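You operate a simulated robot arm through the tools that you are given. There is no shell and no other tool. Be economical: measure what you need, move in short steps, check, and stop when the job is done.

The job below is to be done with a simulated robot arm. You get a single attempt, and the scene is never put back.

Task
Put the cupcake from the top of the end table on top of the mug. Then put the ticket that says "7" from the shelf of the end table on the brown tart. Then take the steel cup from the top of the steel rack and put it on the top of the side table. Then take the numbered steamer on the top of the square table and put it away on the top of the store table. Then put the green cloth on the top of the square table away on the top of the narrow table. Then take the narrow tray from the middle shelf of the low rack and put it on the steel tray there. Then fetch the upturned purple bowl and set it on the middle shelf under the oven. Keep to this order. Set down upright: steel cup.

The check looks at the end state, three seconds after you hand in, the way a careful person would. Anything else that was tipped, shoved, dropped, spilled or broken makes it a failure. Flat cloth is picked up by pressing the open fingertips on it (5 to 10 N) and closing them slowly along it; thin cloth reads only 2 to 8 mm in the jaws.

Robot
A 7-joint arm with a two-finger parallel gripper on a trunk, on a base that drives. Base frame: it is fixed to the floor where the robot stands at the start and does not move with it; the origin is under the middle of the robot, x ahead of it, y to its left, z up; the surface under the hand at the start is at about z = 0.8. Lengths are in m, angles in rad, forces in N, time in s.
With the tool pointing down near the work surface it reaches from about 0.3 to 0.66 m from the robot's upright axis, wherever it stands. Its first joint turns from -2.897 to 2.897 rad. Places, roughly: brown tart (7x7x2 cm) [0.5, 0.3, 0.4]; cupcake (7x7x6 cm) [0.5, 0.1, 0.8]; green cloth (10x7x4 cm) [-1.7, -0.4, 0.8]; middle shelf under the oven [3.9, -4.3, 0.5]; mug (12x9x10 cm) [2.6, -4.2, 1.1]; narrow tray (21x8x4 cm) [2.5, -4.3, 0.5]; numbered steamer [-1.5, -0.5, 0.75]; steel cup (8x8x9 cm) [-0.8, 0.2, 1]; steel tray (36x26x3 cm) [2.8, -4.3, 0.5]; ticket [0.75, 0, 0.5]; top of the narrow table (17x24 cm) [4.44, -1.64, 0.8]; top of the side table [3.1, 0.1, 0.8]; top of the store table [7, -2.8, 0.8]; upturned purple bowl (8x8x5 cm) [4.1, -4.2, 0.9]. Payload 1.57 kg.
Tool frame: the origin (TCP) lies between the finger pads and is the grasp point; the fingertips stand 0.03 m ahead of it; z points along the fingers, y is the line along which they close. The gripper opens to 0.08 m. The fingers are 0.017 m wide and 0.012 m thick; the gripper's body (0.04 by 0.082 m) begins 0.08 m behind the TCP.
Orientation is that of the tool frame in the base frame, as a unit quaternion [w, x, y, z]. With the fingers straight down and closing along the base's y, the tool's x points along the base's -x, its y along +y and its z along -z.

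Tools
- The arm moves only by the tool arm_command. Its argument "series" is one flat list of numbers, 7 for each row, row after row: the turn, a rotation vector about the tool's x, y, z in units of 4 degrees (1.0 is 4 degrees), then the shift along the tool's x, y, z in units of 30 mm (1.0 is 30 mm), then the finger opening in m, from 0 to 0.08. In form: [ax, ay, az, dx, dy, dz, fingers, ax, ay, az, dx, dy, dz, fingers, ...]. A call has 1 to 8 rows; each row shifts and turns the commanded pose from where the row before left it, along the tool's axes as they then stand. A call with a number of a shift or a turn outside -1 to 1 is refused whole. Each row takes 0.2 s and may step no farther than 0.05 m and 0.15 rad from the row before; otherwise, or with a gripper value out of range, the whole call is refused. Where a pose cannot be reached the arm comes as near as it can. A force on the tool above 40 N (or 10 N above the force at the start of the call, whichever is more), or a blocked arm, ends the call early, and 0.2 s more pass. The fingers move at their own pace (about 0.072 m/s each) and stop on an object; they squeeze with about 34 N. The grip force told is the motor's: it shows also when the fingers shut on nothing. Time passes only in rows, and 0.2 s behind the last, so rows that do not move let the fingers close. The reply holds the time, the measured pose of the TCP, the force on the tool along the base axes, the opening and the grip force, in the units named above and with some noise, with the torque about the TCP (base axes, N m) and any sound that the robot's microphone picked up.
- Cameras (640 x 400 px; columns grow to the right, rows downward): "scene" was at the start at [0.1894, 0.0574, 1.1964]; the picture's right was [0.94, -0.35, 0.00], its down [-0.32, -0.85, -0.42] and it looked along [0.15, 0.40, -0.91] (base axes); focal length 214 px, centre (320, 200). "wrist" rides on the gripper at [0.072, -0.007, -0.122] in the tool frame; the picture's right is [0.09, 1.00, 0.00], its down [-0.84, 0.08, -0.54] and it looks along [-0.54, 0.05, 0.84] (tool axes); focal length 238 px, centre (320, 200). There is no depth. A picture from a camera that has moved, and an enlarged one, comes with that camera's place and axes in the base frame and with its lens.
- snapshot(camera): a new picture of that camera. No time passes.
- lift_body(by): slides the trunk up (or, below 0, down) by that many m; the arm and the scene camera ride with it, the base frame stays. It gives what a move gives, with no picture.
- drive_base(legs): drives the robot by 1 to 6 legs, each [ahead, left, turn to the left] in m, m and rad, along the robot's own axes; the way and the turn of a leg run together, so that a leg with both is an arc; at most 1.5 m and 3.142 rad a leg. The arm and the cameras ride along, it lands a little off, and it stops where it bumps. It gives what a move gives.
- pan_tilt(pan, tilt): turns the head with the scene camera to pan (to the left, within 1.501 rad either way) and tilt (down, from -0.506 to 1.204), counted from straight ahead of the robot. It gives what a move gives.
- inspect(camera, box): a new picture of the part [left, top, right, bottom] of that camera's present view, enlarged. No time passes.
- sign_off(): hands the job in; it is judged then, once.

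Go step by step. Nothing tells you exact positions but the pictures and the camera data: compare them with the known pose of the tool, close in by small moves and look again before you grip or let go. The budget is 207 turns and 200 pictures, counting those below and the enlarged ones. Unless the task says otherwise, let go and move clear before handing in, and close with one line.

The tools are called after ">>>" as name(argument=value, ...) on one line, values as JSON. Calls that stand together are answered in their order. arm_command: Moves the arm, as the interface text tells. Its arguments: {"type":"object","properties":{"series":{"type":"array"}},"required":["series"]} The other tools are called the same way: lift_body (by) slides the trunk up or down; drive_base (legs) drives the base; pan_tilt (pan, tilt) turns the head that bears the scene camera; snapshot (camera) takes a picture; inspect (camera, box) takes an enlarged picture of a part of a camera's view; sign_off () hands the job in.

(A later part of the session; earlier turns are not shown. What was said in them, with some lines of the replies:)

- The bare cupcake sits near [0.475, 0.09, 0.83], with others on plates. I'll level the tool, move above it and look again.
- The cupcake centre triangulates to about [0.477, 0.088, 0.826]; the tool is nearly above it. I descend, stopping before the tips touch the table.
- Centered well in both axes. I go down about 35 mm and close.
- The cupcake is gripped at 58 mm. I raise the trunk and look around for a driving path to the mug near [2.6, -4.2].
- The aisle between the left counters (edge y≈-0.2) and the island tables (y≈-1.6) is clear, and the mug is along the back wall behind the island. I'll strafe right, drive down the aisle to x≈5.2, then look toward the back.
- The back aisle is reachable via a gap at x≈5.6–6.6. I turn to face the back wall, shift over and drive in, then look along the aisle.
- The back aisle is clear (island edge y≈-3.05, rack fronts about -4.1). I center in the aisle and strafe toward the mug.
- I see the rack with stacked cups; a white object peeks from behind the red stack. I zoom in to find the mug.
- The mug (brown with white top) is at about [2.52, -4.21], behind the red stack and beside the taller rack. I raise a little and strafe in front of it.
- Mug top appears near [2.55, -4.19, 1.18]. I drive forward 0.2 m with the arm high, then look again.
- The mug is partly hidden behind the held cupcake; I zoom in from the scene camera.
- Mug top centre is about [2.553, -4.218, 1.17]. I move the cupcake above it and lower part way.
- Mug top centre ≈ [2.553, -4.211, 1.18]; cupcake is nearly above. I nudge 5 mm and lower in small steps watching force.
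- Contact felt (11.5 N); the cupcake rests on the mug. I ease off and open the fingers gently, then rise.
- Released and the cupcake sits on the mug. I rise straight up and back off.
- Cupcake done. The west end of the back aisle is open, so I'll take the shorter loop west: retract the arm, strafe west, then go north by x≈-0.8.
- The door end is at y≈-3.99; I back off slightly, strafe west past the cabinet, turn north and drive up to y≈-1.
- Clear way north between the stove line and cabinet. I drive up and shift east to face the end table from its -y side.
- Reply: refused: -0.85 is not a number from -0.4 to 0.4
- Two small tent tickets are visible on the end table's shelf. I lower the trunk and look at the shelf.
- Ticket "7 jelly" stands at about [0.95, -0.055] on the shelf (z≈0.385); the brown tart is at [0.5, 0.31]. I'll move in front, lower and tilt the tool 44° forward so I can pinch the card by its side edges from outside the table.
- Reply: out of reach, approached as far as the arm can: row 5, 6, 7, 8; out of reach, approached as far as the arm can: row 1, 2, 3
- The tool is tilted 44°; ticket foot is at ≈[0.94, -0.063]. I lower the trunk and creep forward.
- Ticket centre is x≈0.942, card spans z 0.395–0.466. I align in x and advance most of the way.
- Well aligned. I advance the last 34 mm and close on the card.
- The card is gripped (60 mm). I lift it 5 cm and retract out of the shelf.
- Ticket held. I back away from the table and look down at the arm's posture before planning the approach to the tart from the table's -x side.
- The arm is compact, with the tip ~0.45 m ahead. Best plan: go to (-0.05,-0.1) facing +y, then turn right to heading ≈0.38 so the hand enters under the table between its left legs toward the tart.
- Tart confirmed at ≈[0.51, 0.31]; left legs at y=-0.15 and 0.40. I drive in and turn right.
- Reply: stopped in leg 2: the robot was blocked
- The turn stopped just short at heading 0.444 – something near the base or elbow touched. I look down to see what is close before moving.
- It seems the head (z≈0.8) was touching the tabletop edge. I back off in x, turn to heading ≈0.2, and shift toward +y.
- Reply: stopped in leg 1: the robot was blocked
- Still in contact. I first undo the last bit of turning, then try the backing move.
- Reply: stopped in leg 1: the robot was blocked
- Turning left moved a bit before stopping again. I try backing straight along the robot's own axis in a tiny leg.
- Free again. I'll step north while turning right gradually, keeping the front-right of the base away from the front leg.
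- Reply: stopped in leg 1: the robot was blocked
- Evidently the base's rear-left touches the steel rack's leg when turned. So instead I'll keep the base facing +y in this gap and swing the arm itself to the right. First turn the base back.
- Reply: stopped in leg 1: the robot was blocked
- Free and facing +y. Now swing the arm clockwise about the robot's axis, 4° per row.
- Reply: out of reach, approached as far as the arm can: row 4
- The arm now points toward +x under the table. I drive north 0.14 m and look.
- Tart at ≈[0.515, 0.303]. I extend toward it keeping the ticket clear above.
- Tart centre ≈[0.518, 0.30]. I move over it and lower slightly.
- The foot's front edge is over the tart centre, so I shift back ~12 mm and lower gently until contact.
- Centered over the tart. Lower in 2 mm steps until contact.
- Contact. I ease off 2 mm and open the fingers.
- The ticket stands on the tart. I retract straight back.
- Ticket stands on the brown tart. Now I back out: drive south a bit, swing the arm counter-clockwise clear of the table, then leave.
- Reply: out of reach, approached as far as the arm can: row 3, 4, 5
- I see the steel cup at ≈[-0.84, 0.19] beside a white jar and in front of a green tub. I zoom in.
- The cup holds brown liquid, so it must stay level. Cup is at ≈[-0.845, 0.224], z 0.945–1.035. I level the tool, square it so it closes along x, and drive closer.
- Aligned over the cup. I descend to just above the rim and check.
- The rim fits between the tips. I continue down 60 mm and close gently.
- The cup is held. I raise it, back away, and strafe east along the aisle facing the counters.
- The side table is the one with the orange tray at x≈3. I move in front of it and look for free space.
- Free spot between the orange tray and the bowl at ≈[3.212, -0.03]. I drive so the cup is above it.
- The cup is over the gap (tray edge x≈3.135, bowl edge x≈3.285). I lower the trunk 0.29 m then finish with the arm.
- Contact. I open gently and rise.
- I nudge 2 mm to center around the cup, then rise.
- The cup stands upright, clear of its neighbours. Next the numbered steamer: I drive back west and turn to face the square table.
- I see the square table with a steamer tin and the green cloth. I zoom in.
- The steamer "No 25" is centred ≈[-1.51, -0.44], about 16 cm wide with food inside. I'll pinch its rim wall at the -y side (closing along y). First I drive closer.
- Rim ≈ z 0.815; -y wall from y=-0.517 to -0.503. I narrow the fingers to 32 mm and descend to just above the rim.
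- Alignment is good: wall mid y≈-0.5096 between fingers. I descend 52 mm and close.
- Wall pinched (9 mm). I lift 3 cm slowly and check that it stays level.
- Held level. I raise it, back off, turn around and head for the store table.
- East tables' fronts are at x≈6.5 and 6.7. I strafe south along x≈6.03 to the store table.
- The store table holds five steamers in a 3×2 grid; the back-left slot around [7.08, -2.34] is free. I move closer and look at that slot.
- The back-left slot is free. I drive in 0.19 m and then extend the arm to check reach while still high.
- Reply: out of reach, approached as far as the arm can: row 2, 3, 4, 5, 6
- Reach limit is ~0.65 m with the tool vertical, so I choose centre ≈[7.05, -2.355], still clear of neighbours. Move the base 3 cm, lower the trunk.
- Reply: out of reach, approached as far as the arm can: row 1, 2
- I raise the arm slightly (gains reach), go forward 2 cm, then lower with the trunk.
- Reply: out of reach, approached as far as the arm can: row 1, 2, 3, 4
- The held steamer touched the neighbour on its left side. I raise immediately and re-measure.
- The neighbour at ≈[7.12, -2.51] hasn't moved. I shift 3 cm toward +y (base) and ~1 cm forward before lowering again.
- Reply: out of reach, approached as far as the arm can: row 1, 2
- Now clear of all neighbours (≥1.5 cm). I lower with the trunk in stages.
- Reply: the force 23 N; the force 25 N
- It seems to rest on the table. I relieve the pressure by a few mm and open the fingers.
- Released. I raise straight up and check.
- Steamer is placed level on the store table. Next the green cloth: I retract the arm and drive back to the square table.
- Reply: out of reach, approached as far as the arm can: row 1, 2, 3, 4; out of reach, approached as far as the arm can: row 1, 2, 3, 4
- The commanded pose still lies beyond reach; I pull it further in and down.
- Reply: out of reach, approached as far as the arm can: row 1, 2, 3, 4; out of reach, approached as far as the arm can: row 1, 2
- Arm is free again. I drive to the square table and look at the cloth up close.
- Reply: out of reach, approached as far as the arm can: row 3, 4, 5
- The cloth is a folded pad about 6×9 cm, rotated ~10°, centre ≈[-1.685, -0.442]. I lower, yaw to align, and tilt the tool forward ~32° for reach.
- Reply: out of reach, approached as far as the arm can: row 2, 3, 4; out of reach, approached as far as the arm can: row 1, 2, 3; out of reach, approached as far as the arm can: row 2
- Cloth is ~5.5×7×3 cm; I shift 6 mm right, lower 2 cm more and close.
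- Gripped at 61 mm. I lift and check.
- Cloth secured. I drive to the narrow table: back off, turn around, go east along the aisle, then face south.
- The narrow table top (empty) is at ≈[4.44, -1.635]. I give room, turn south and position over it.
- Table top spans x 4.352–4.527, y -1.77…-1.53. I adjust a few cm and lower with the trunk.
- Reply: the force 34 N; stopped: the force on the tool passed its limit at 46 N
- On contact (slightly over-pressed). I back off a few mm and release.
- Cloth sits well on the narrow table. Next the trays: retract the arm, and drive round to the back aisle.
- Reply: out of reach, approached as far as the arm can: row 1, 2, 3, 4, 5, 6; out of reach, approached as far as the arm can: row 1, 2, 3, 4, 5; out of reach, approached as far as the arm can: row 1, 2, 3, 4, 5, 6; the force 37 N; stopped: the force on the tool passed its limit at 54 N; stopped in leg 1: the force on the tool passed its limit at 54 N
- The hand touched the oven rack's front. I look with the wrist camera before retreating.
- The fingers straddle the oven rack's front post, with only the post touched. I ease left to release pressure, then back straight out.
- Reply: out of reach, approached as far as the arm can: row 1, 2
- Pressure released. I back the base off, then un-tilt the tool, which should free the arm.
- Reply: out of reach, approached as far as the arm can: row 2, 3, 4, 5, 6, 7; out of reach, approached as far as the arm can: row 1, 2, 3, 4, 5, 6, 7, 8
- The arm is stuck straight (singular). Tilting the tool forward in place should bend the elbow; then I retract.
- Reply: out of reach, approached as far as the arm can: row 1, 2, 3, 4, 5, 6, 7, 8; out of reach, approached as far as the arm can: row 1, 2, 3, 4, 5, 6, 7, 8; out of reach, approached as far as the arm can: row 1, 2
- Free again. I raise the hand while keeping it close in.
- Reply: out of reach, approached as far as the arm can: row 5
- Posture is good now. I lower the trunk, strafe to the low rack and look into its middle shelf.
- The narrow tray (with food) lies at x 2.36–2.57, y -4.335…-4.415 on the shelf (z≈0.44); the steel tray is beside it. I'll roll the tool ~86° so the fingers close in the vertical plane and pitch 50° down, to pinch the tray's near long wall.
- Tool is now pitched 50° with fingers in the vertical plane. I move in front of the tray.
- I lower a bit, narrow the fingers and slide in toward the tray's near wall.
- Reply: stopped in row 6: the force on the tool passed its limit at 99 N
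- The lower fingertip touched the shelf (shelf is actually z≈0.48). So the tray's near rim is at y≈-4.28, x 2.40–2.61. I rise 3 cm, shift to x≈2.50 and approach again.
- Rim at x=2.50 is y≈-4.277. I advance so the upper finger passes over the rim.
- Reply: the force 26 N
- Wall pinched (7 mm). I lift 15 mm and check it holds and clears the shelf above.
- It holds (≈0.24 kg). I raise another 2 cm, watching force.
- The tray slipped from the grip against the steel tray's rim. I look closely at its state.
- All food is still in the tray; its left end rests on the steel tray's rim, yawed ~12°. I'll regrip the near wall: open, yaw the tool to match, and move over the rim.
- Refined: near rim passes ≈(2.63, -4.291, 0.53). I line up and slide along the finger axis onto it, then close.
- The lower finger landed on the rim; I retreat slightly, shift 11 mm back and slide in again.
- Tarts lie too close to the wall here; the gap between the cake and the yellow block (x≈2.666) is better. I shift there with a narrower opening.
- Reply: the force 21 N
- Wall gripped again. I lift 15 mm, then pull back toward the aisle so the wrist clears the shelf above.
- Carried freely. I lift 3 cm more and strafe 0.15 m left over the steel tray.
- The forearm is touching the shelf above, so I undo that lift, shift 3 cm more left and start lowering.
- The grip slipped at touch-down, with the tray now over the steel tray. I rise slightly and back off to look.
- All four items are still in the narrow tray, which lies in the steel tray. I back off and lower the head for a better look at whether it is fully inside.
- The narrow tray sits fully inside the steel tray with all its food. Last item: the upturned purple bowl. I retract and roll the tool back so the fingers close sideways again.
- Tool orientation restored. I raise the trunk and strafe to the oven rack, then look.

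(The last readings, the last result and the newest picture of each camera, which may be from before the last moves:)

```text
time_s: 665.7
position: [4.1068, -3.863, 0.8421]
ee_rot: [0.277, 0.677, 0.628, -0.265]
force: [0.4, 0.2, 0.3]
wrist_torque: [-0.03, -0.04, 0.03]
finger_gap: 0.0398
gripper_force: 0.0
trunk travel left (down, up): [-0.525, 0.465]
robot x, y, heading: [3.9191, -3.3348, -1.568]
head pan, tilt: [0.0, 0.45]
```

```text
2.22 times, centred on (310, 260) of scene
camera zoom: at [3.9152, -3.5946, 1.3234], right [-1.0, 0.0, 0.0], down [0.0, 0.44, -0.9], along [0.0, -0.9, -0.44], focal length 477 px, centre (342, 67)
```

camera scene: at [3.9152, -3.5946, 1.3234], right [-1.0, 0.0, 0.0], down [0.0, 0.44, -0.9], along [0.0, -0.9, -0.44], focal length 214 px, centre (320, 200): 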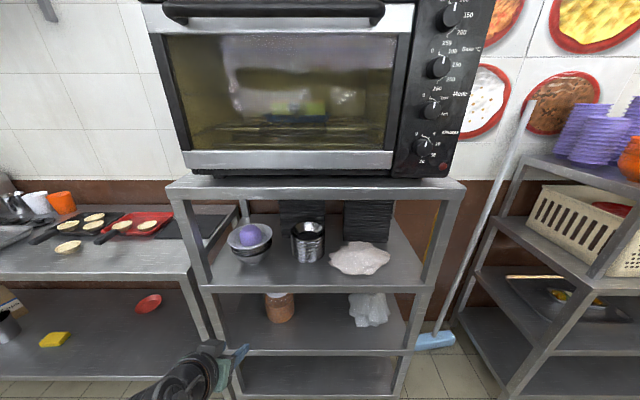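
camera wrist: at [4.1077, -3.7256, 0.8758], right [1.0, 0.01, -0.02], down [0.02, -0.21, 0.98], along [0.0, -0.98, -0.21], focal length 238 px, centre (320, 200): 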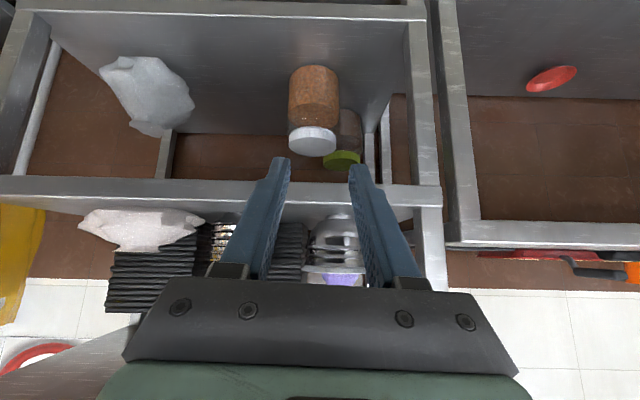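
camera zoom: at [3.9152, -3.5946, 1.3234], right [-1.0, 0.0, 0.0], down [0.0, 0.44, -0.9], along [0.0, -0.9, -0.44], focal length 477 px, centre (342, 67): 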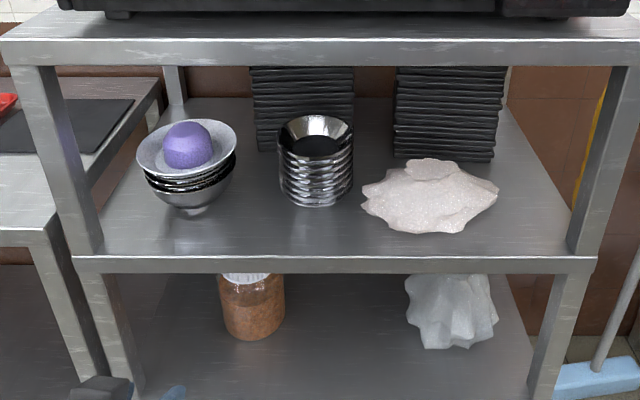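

The purple bowl sits upside-down in a white bowl on the stack, centre ≈[4.141, -4.17], dome z 0.905–0.957. I pitch the tool to ~33°, raise and approach.

>>> arm_command(series=[0, -1, 0, 0, 0, 0, 0.08, 0, -1, 0, 0, 0, 0, 0.08, 0, -1, 0, 0, 0, 0, 0.08])

>>> lift_body(by=0.11)

>>> drive_base(legs=[[0.2, 0.034, 0]])

>>> snapshot(camera="wrist")

```text
time_s: 666.5
position: [4.1072, -3.8629, 0.8412]
ee_rot: [0.341, 0.645, 0.596, -0.335]
force: [-0.4, 0.7, 0.0]
wrist_torque: [0.01, 0.02, -0.01]
finger_gap: 0.08
gripper_force: 0.1
trunk travel left (down, up): [-0.525, 0.465]
robot x, y, heading: [3.9174, -3.3306, -1.569]
head pan, tilt: [0.0, 0.45]
```

```text
time_s: 668.0
position: [4.1067, -3.8638, 0.9508]
ee_rot: [0.341, 0.646, 0.595, -0.335]
force: [0.3, -0.7, -0.7]
wrist_torque: [-0.01, 0.02, 0.01]
finger_gap: 0.08
gripper_force: 0.0
trunk travel left (down, up): [-0.635, 0.355]
robot x, y, heading: [3.9175, -3.3311, -1.573]
head pan, tilt: [0.0, 0.45]
```

```text
time_s: 669.6
position: [4.1405, -4.0623, 0.9504]
ee_rot: [0.342, 0.645, 0.596, -0.335]
force: [0.4, -0.6, -0.3]
wrist_torque: [0.0, 0.01, 0.03]
finger_gap: 0.0799
gripper_force: 0.0
trunk travel left (down, up): [-0.635, 0.355]
robot x, y, heading: [3.9518, -3.5323, -1.572]
head pan, tilt: [0.0, 0.45]
```

```text
27 pictures are left
camera wrist: at [4.1434, -3.9201, 0.9562], right [1.0, -0.01, -0.04], down [0.04, 0.0, 1.0], along [-0.01, -1.0, 0.0], focal length 238 px, centre (320, 200)
```

wrist: 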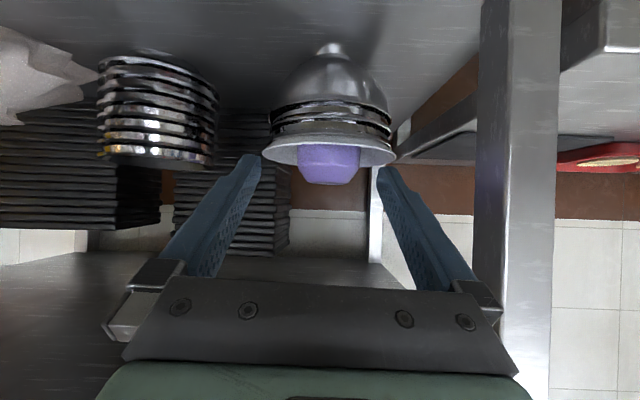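

Bowl centre is x≈4.151. I shift, drive 0.1 m forward above it and check.

>>> arm_command(series=[0, 0, 0, 0, 0.35, 0, 0.08, 0, 0, 0, 0, 0, 0, 0.08])

>>> drive_base(legs=[[0.1, 0, 0]])

>>> snapshot(camera="wrist")

>>> inspect(camera="scene", box=[180, 180, 380, 340])

```text
time_s: 670.2
position: [4.1524, -4.0625, 0.9526]
ee_rot: [0.341, 0.646, 0.596, -0.335]
force: [0.3, 0.1, -0.4]
wrist_torque: [0.01, -0.04, 0.01]
finger_gap: 0.0798
gripper_force: 0.1
trunk travel left (down, up): [-0.635, 0.355]
robot x, y, heading: [3.9524, -3.5346, -1.565]
head pan, tilt: [0.0, 0.45]
```

```text
time_s: 671.3
position: [4.1524, -4.1632, 0.9509]
ee_rot: [0.341, 0.646, 0.596, -0.335]
force: [0.3, -0.2, 0.1]
wrist_torque: [-0.01, 0.03, 0.01]
finger_gap: 0.0803
gripper_force: 0.1
trunk travel left (down, up): [-0.635, 0.355]
robot x, y, heading: [3.9518, -3.6327, -1.567]
head pan, tilt: [0.0, 0.45]
```

```text
26 pictures are left
camera wrist: at [4.1543, -4.0206, 0.9567], right [1.0, -0.01, -0.04], down [0.04, 0.0, 1.0], along [-0.01, -1.0, 0.0], focal length 238 px, centre (320, 200)
```

wrist: 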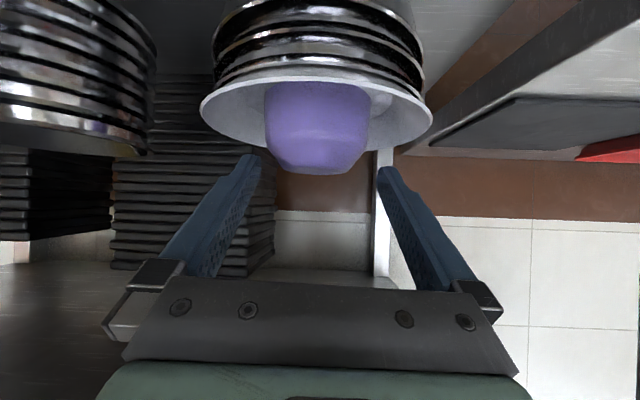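

```text
2.50 times, centred on (280, 260) of scene
camera zoom: at [3.9496, -3.8937, 1.4332], right [-1.0, 0.0, 0.0], down [0.0, 0.44, -0.9], along [0.0, -0.9, -0.44], focal length 536 px, centre (420, 50)
```

zoom: 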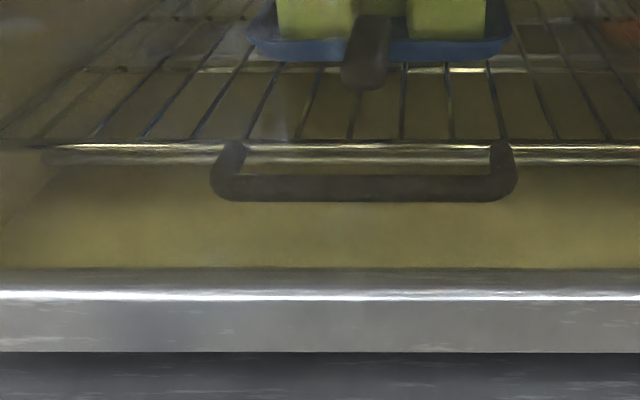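

Bowl centre y≈-4.184, width 72 mm at this level; alignment good. I move 12 mm forward, descend 26 mm and close.

>>> arm_command(series=[0, 0, 0, -0.22, -0.05, 0.34, 0.08, 0, 0, 0, 0.36, 0, 0.24, 0.08, 0, 0, 0, 0.36, 0, 0.24, 0.08, 0, 0, 0, 0, 0, 0, 0.08, 0, 0, 0, 0, 0, 0, 0.07, 0, 0, 0, 0, 0, 0, 0.06, 0, 0, 0, 0, 0, 0, 0.05, 0, 0, 0, 0, 0, 0, 0.05])

>>> snapshot(camera="wrist")

```text
time_s: 673.1
position: [4.1514, -4.1742, 0.9262]
ee_rot: [0.341, 0.646, 0.596, -0.335]
force: [0.7, 0.2, -0.8]
wrist_torque: [-0.01, -0.01, 0.04]
finger_gap: 0.0676
gripper_force: 34.0
trunk travel left (down, up): [-0.635, 0.355]
robot x, y, heading: [3.9549, -3.6312, -1.575]
head pan, tilt: [0.0, 0.45]
```

```text
24 pictures are left
camera wrist: at [4.1535, -4.0326, 0.9308], right [1.0, -0.01, -0.04], down [0.04, 0.0, 1.0], along [-0.01, -1.0, 0.0], focal length 238 px, centre (320, 200)
```

wrist: 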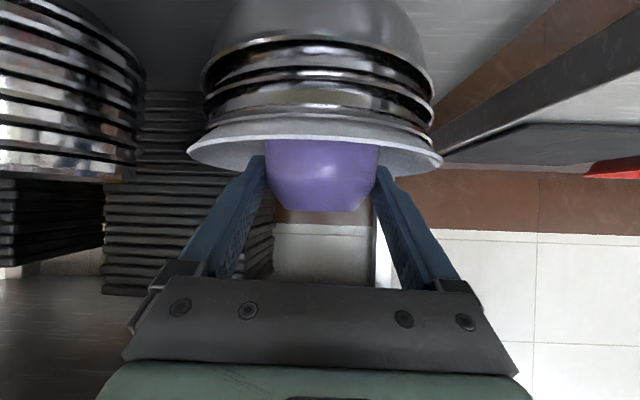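

Gripped. I lift 3 cm and check that only the purple bowl comes.

>>> lift_body(by=0.03)

>>> snapshot(camera="wrist")

```text
time_s: 673.9
position: [4.1522, -4.1758, 0.9548]
ee_rot: [0.341, 0.645, 0.596, -0.335]
force: [0.4, 0.2, -0.3]
wrist_torque: [0.01, 0.0, -0.02]
finger_gap: 0.0673
gripper_force: 33.3
trunk travel left (down, up): [-0.665, 0.325]
robot x, y, heading: [3.9526, -3.635, -1.569]
head pan, tilt: [0.0, 0.45]
```

```text
23 pictures are left
camera wrist: at [4.1535, -4.0327, 0.9608], right [1.0, -0.01, -0.04], down [0.04, 0.0, 1.0], along [-0.01, -1.0, 0.0], focal length 238 px, centre (320, 200)
```

wrist: 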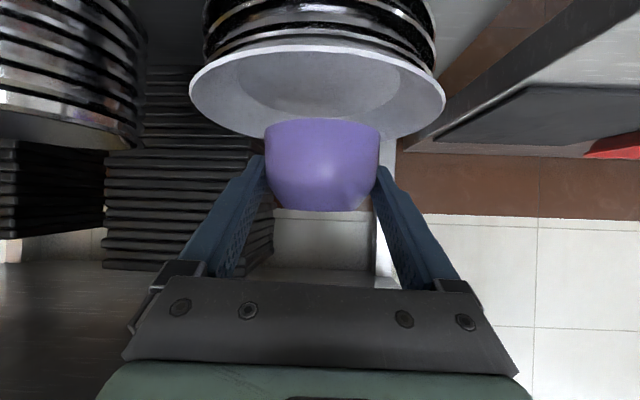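

>>> lift_body(by=0.025)

>>> drive_base(legs=[[-0.27, 0, 0]])

>>> snapshot(camera="wrist")

```text
time_s: 674.6
position: [4.1522, -4.1764, 0.9798]
ee_rot: [0.341, 0.646, 0.596, -0.335]
force: [0.8, 0.3, -0.2]
wrist_torque: [-0.01, 0.01, 0.01]
finger_gap: 0.0675
gripper_force: 33.9
trunk travel left (down, up): [-0.69, 0.3]
robot x, y, heading: [3.9513, -3.6327, -1.568]
head pan, tilt: [0.0, 0.45]
```

```text
time_s: 676.5
position: [4.1509, -3.9051, 0.9801]
ee_rot: [0.342, 0.645, 0.596, -0.334]
force: [0.5, -0.4, -0.4]
wrist_torque: [0.0, -0.01, 0.02]
finger_gap: 0.0669
gripper_force: 34.4
trunk travel left (down, up): [-0.69, 0.3]
robot x, y, heading: [3.9498, -3.3596, -1.564]
head pan, tilt: [0.0, 0.45]
```

```text
22 pictures are left
camera wrist: at [4.1532, -3.7624, 0.986], right [1.0, -0.01, -0.04], down [0.04, 0.0, 1.0], along [-0.01, -1.0, 0.0], focal length 238 px, centre (320, 200)
```

wrist: 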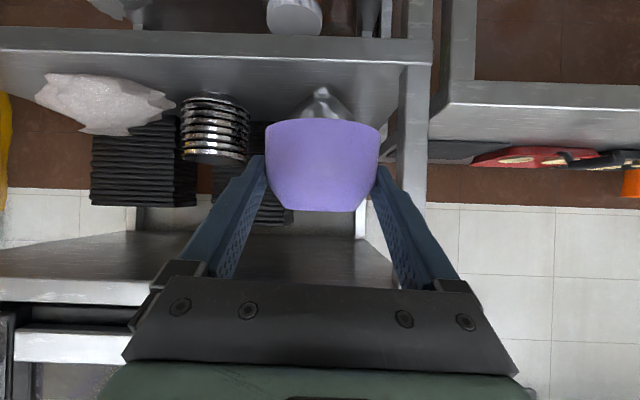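

Bowl held; its rim is ~46 mm below the TCP. The free spot on the middle shelf is x≈3.91 between the jar and the bag. I shift, lower and look.

>>> drive_base(legs=[[0, -0.241, -0.005]])

>>> lift_body(by=-0.395)

>>> snapshot(camera="wrist")

>>> snapshot(camera="scene")

```text
time_s: 678.3
position: [3.9067, -3.9039, 0.9798]
ee_rot: [0.341, 0.646, 0.595, -0.336]
force: [0.4, -0.5, -0.6]
wrist_torque: [-0.03, -0.01, 0.03]
finger_gap: 0.0672
gripper_force: 34.0
trunk travel left (down, up): [-0.69, 0.3]
robot x, y, heading: [3.7047, -3.3619, -1.571]
head pan, tilt: [0.0, 0.45]
```

```text
time_s: 682.1
position: [3.9069, -3.9056, 0.5855]
ee_rot: [0.341, 0.646, 0.595, -0.335]
force: [-0.2, -0.6, 0.2]
wrist_torque: [0.02, 0.0, -0.02]
finger_gap: 0.0673
gripper_force: 33.9
trunk travel left (down, up): [-0.295, 0.695]
robot x, y, heading: [3.7089, -3.3633, -1.573]
head pan, tilt: [0.0, 0.45]
```

```text
21 pictures are left
camera wrist: at [3.9097, -3.7635, 0.5908], right [1.0, -0.01, -0.04], down [0.04, 0.0, 1.0], along [-0.01, -1.0, 0.0], focal length 238 px, centre (320, 200)
```

wrist: 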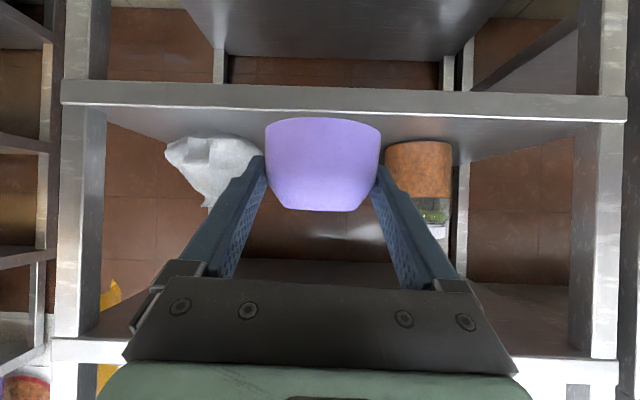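

```text
20 pictures are left
camera scene: at [3.7062, -3.6235, 1.0934], right [-1.0, 0.0, 0.0], down [0.0, 0.44, -0.9], along [0.0, -0.9, -0.44], focal length 214 px, centre (320, 200)
```

scene: 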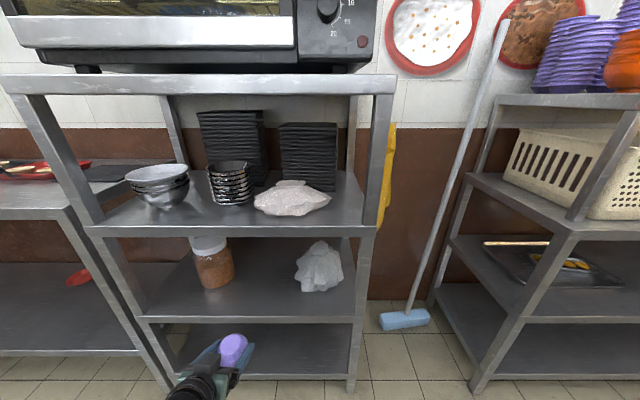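

Shelf z≈0.482; gap between bag (x≤3.82) and jar (x≥4.02) is free. I drive in.

>>> drive_base(legs=[[0.26, 0.008, 0]])

>>> snapshot(camera="wrist")

```text
time_s: 683.9
position: [3.9145, -4.1654, 0.5844]
ee_rot: [0.341, 0.647, 0.594, -0.336]
force: [0.3, 0.1, -0.3]
wrist_torque: [-0.01, 0.03, -0.04]
finger_gap: 0.0672
gripper_force: 33.9
trunk travel left (down, up): [-0.295, 0.695]
robot x, y, heading: [3.717, -3.6219, -1.571]
head pan, tilt: [0.0, 0.45]
```

```text
19 pictures are left
camera wrist: at [3.9166, -4.0223, 0.5907], right [1.0, -0.01, -0.04], down [0.04, 0.0, 1.0], along [-0.01, -1.0, 0.0], focal length 238 px, centre (320, 200)
```

wrist: 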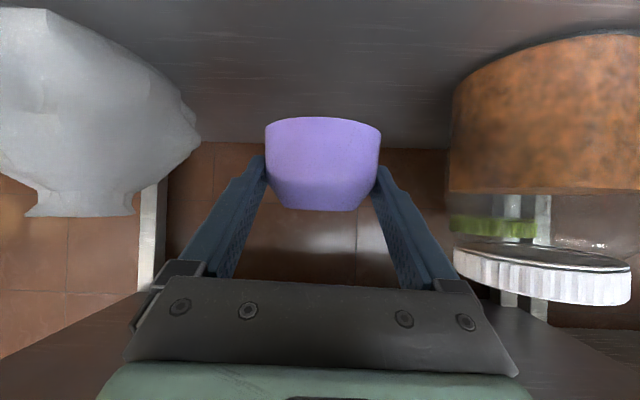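

>>> lift_body(by=-0.042)

>>> snapshot(camera="wrist")

```text
time_s: 684.8
position: [3.9133, -4.1646, 0.5438]
ee_rot: [0.341, 0.646, 0.595, -0.335]
force: [-0.3, 0.7, 0.0]
wrist_torque: [-0.02, -0.01, -0.01]
finger_gap: 0.0669
gripper_force: 34.4
trunk travel left (down, up): [-0.253, 0.737]
robot x, y, heading: [3.716, -3.6182, -1.574]
head pan, tilt: [0.0, 0.45]
```

```text
18 pictures are left
camera wrist: at [3.9166, -4.0222, 0.5488], right [1.0, -0.01, -0.04], down [0.04, 0.0, 1.0], along [-0.01, -1.0, 0.0], focal length 238 px, centre (320, 200)
```

wrist: 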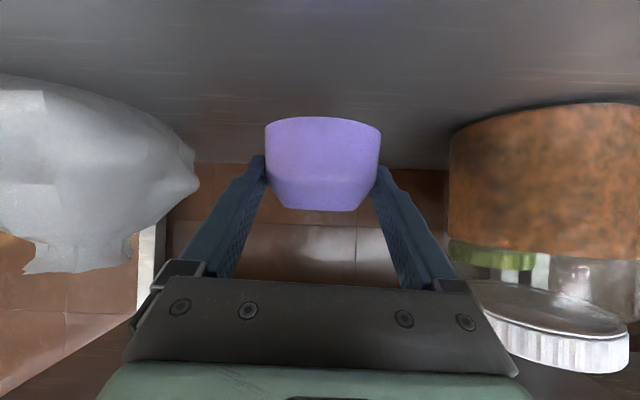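

>>> lift_body(by=-0.009)

```text
time_s: 685.4
position: [3.9149, -4.1639, 0.5347]
ee_rot: [0.341, 0.646, 0.594, -0.336]
force: [1.0, 0.4, 0.5]
wrist_torque: [0.01, -0.01, -0.01]
finger_gap: 0.0671
gripper_force: 33.4
trunk travel left (down, up): [-0.244, 0.746]
robot x, y, heading: [3.7163, -3.6206, -1.576]
head pan, tilt: [0.0, 0.45]
```

>>> lift_body(by=-0.005)

```text
time_s: 685.9
position: [3.9144, -4.1634, 0.5279]
ee_rot: [0.34, 0.647, 0.594, -0.335]
force: [0.2, -0.8, -0.4]
wrist_torque: [-0.04, -0.01, 0.01]
finger_gap: 0.0669
gripper_force: 33.9
trunk travel left (down, up): [-0.239, 0.751]
robot x, y, heading: [3.7165, -3.6203, -1.572]
head pan, tilt: [0.0, 0.45]
```

>>> lift_body(by=-0.005)

```text
time_s: 686.4
position: [3.9141, -4.1653, 0.5235]
ee_rot: [0.341, 0.647, 0.594, -0.335]
force: [-0.2, -0.7, -1.3]
wrist_torque: [0.01, -0.03, 0.01]
finger_gap: 0.0669
gripper_force: 34.2
trunk travel left (down, up): [-0.234, 0.756]
robot x, y, heading: [3.7157, -3.6202, -1.571]
head pan, tilt: [0.0, 0.45]
```

>>> lift_body(by=-0.005)

>>> inspect(camera="wrist", box=[230, 80, 430, 230])

```text
time_s: 687.0
position: [3.9152, -4.1638, 0.5177]
ee_rot: [0.341, 0.646, 0.595, -0.335]
force: [1.1, -0.9, -0.1]
wrist_torque: [-0.01, -0.02, 0.0]
finger_gap: 0.067
gripper_force: 34.1
trunk travel left (down, up): [-0.229, 0.761]
robot x, y, heading: [3.7129, -3.6204, -1.574]
head pan, tilt: [0.0, 0.45]
```

```text
2.67 times, centred on (330, 155) of wrist
camera zoom: at [3.9166, -4.0222, 0.5247], right [1.0, -0.01, -0.04], down [0.04, 0.0, 1.0], along [-0.01, -1.0, 0.0], focal length 636 px, centre (293, 320)
```

zoom: 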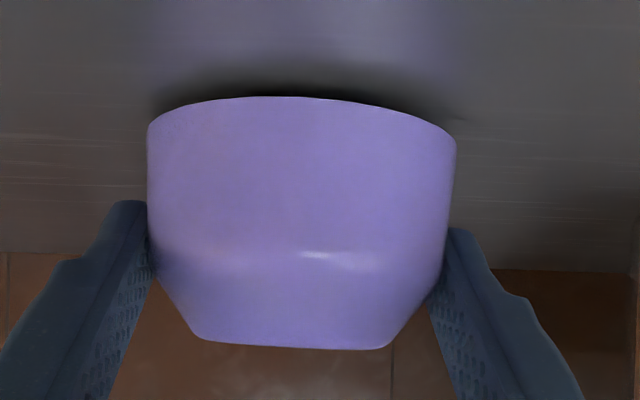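

>>> lift_body(by=-0.004)

```text
time_s: 687.5
position: [3.9135, -4.1641, 0.5164]
ee_rot: [0.34, 0.648, 0.594, -0.335]
force: [0.8, 0.2, 0.8]
wrist_torque: [-0.05, 0.05, 0.03]
finger_gap: 0.067
gripper_force: 34.4
trunk travel left (down, up): [-0.225, 0.765]
robot x, y, heading: [3.7126, -3.6213, -1.565]
head pan, tilt: [0.0, 0.45]
```

>>> lift_body(by=-0.004)

```text
time_s: 688.0
position: [3.9133, -4.1646, 0.516]
ee_rot: [0.344, 0.645, 0.593, -0.337]
force: [-1.1, 2.2, 16.3]
wrist_torque: [0.19, 0.58, -0.03]
finger_gap: 0.067
gripper_force: 34.0
trunk travel left (down, up): [-0.221, 0.769]
robot x, y, heading: [3.7186, -3.6175, -1.575]
head pan, tilt: [0.0, 0.45]
```

Contact (16 N). I ease up 3 mm, open the fingers and check.

>>> lift_body(by=0.003)

>>> arm_command(series=[0, 0, 0, 0, 0, 0, 0.06, 0, 0, 0, 0, 0, 0, 0.068, 0, 0, 0, 0, 0, 0, 0.074, 0, 0, 0, 0, 0, 0, 0.08, 0, 0, 0, 0, 0, 0, 0.08])

>>> snapshot(camera="wrist")

```text
time_s: 688.5
position: [3.9146, -4.1644, 0.5155]
ee_rot: [0.342, 0.646, 0.594, -0.337]
force: [0.6, -3.8, 10.6]
wrist_torque: [-0.19, 0.33, 0.12]
finger_gap: 0.0667
gripper_force: 33.9
trunk travel left (down, up): [-0.224, 0.766]
robot x, y, heading: [3.7155, -3.6219, -1.573]
head pan, tilt: [0.0, 0.45]
```

```text
time_s: 689.8
position: [3.9144, -4.1642, 0.514]
ee_rot: [0.341, 0.646, 0.595, -0.335]
force: [-0.2, -0.5, -0.5]
wrist_torque: [-0.01, 0.02, -0.01]
finger_gap: 0.08
gripper_force: 0.0
trunk travel left (down, up): [-0.224, 0.766]
robot x, y, heading: [3.716, -3.6214, -1.577]
head pan, tilt: [0.0, 0.45]
```

```text
16 pictures are left
camera wrist: at [3.9166, -4.0222, 0.5197], right [1.0, -0.01, -0.04], down [0.04, 0.0, 1.0], along [-0.01, -1.0, 0.0], focal length 238 px, centre (320, 200)
```

wrist: 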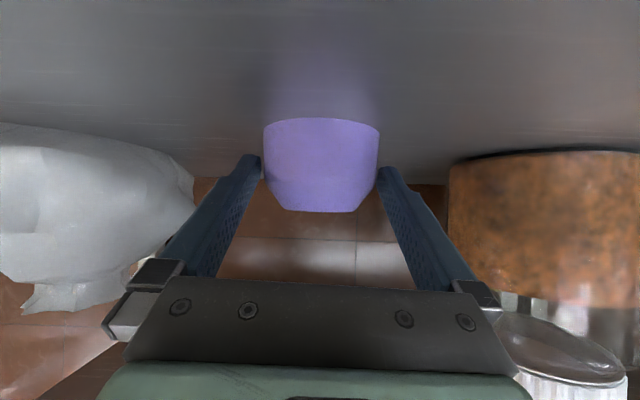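

Bowl stands on the middle shelf. I back straight out and take a final look.

>>> drive_base(legs=[[-0.26, 0, 0]])

>>> snapshot(camera="scene")

>>> snapshot(camera="wrist")

```text
time_s: 691.6
position: [3.9129, -3.9077, 0.5151]
ee_rot: [0.34, 0.647, 0.594, -0.336]
force: [-0.4, -0.5, -0.5]
wrist_torque: [0.0, 0.04, -0.02]
finger_gap: 0.0801
gripper_force: 0.1
trunk travel left (down, up): [-0.224, 0.766]
robot x, y, heading: [3.7137, -3.3627, -1.578]
head pan, tilt: [0.0, 0.45]
```

```text
15 pictures are left
camera scene: at [3.7136, -3.6236, 1.0224], right [-1.0, 0.0, 0.0], down [0.0, 0.44, -0.9], along [0.0, -0.9, -0.44], focal length 214 px, centre (320, 200)
```

scene: 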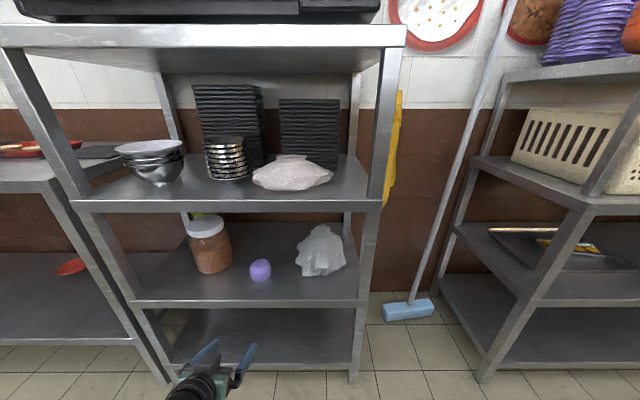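

```text
14 pictures are left
camera wrist: at [3.9166, -3.7645, 0.5197], right [1.0, -0.01, -0.04], down [0.04, 0.0, 1.0], along [-0.01, -1.0, 0.0], focal length 238 px, centre (320, 200)
```

wrist: 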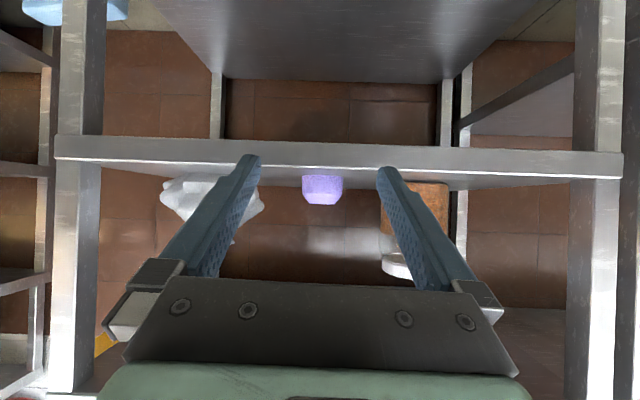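

The bowl rests on the middle shelf under the oven and the gripper is clear. All seven jobs are done in order, so I hand in.

>>> sign_off()

```text
The job is handed in.
```

I carried out all seven moves in the order you gave and handed the job in; the steel cup was upright when I left it, though the narrow tray slipped from the gripper twice on its way into the steel tray and landed with all its food still in it.
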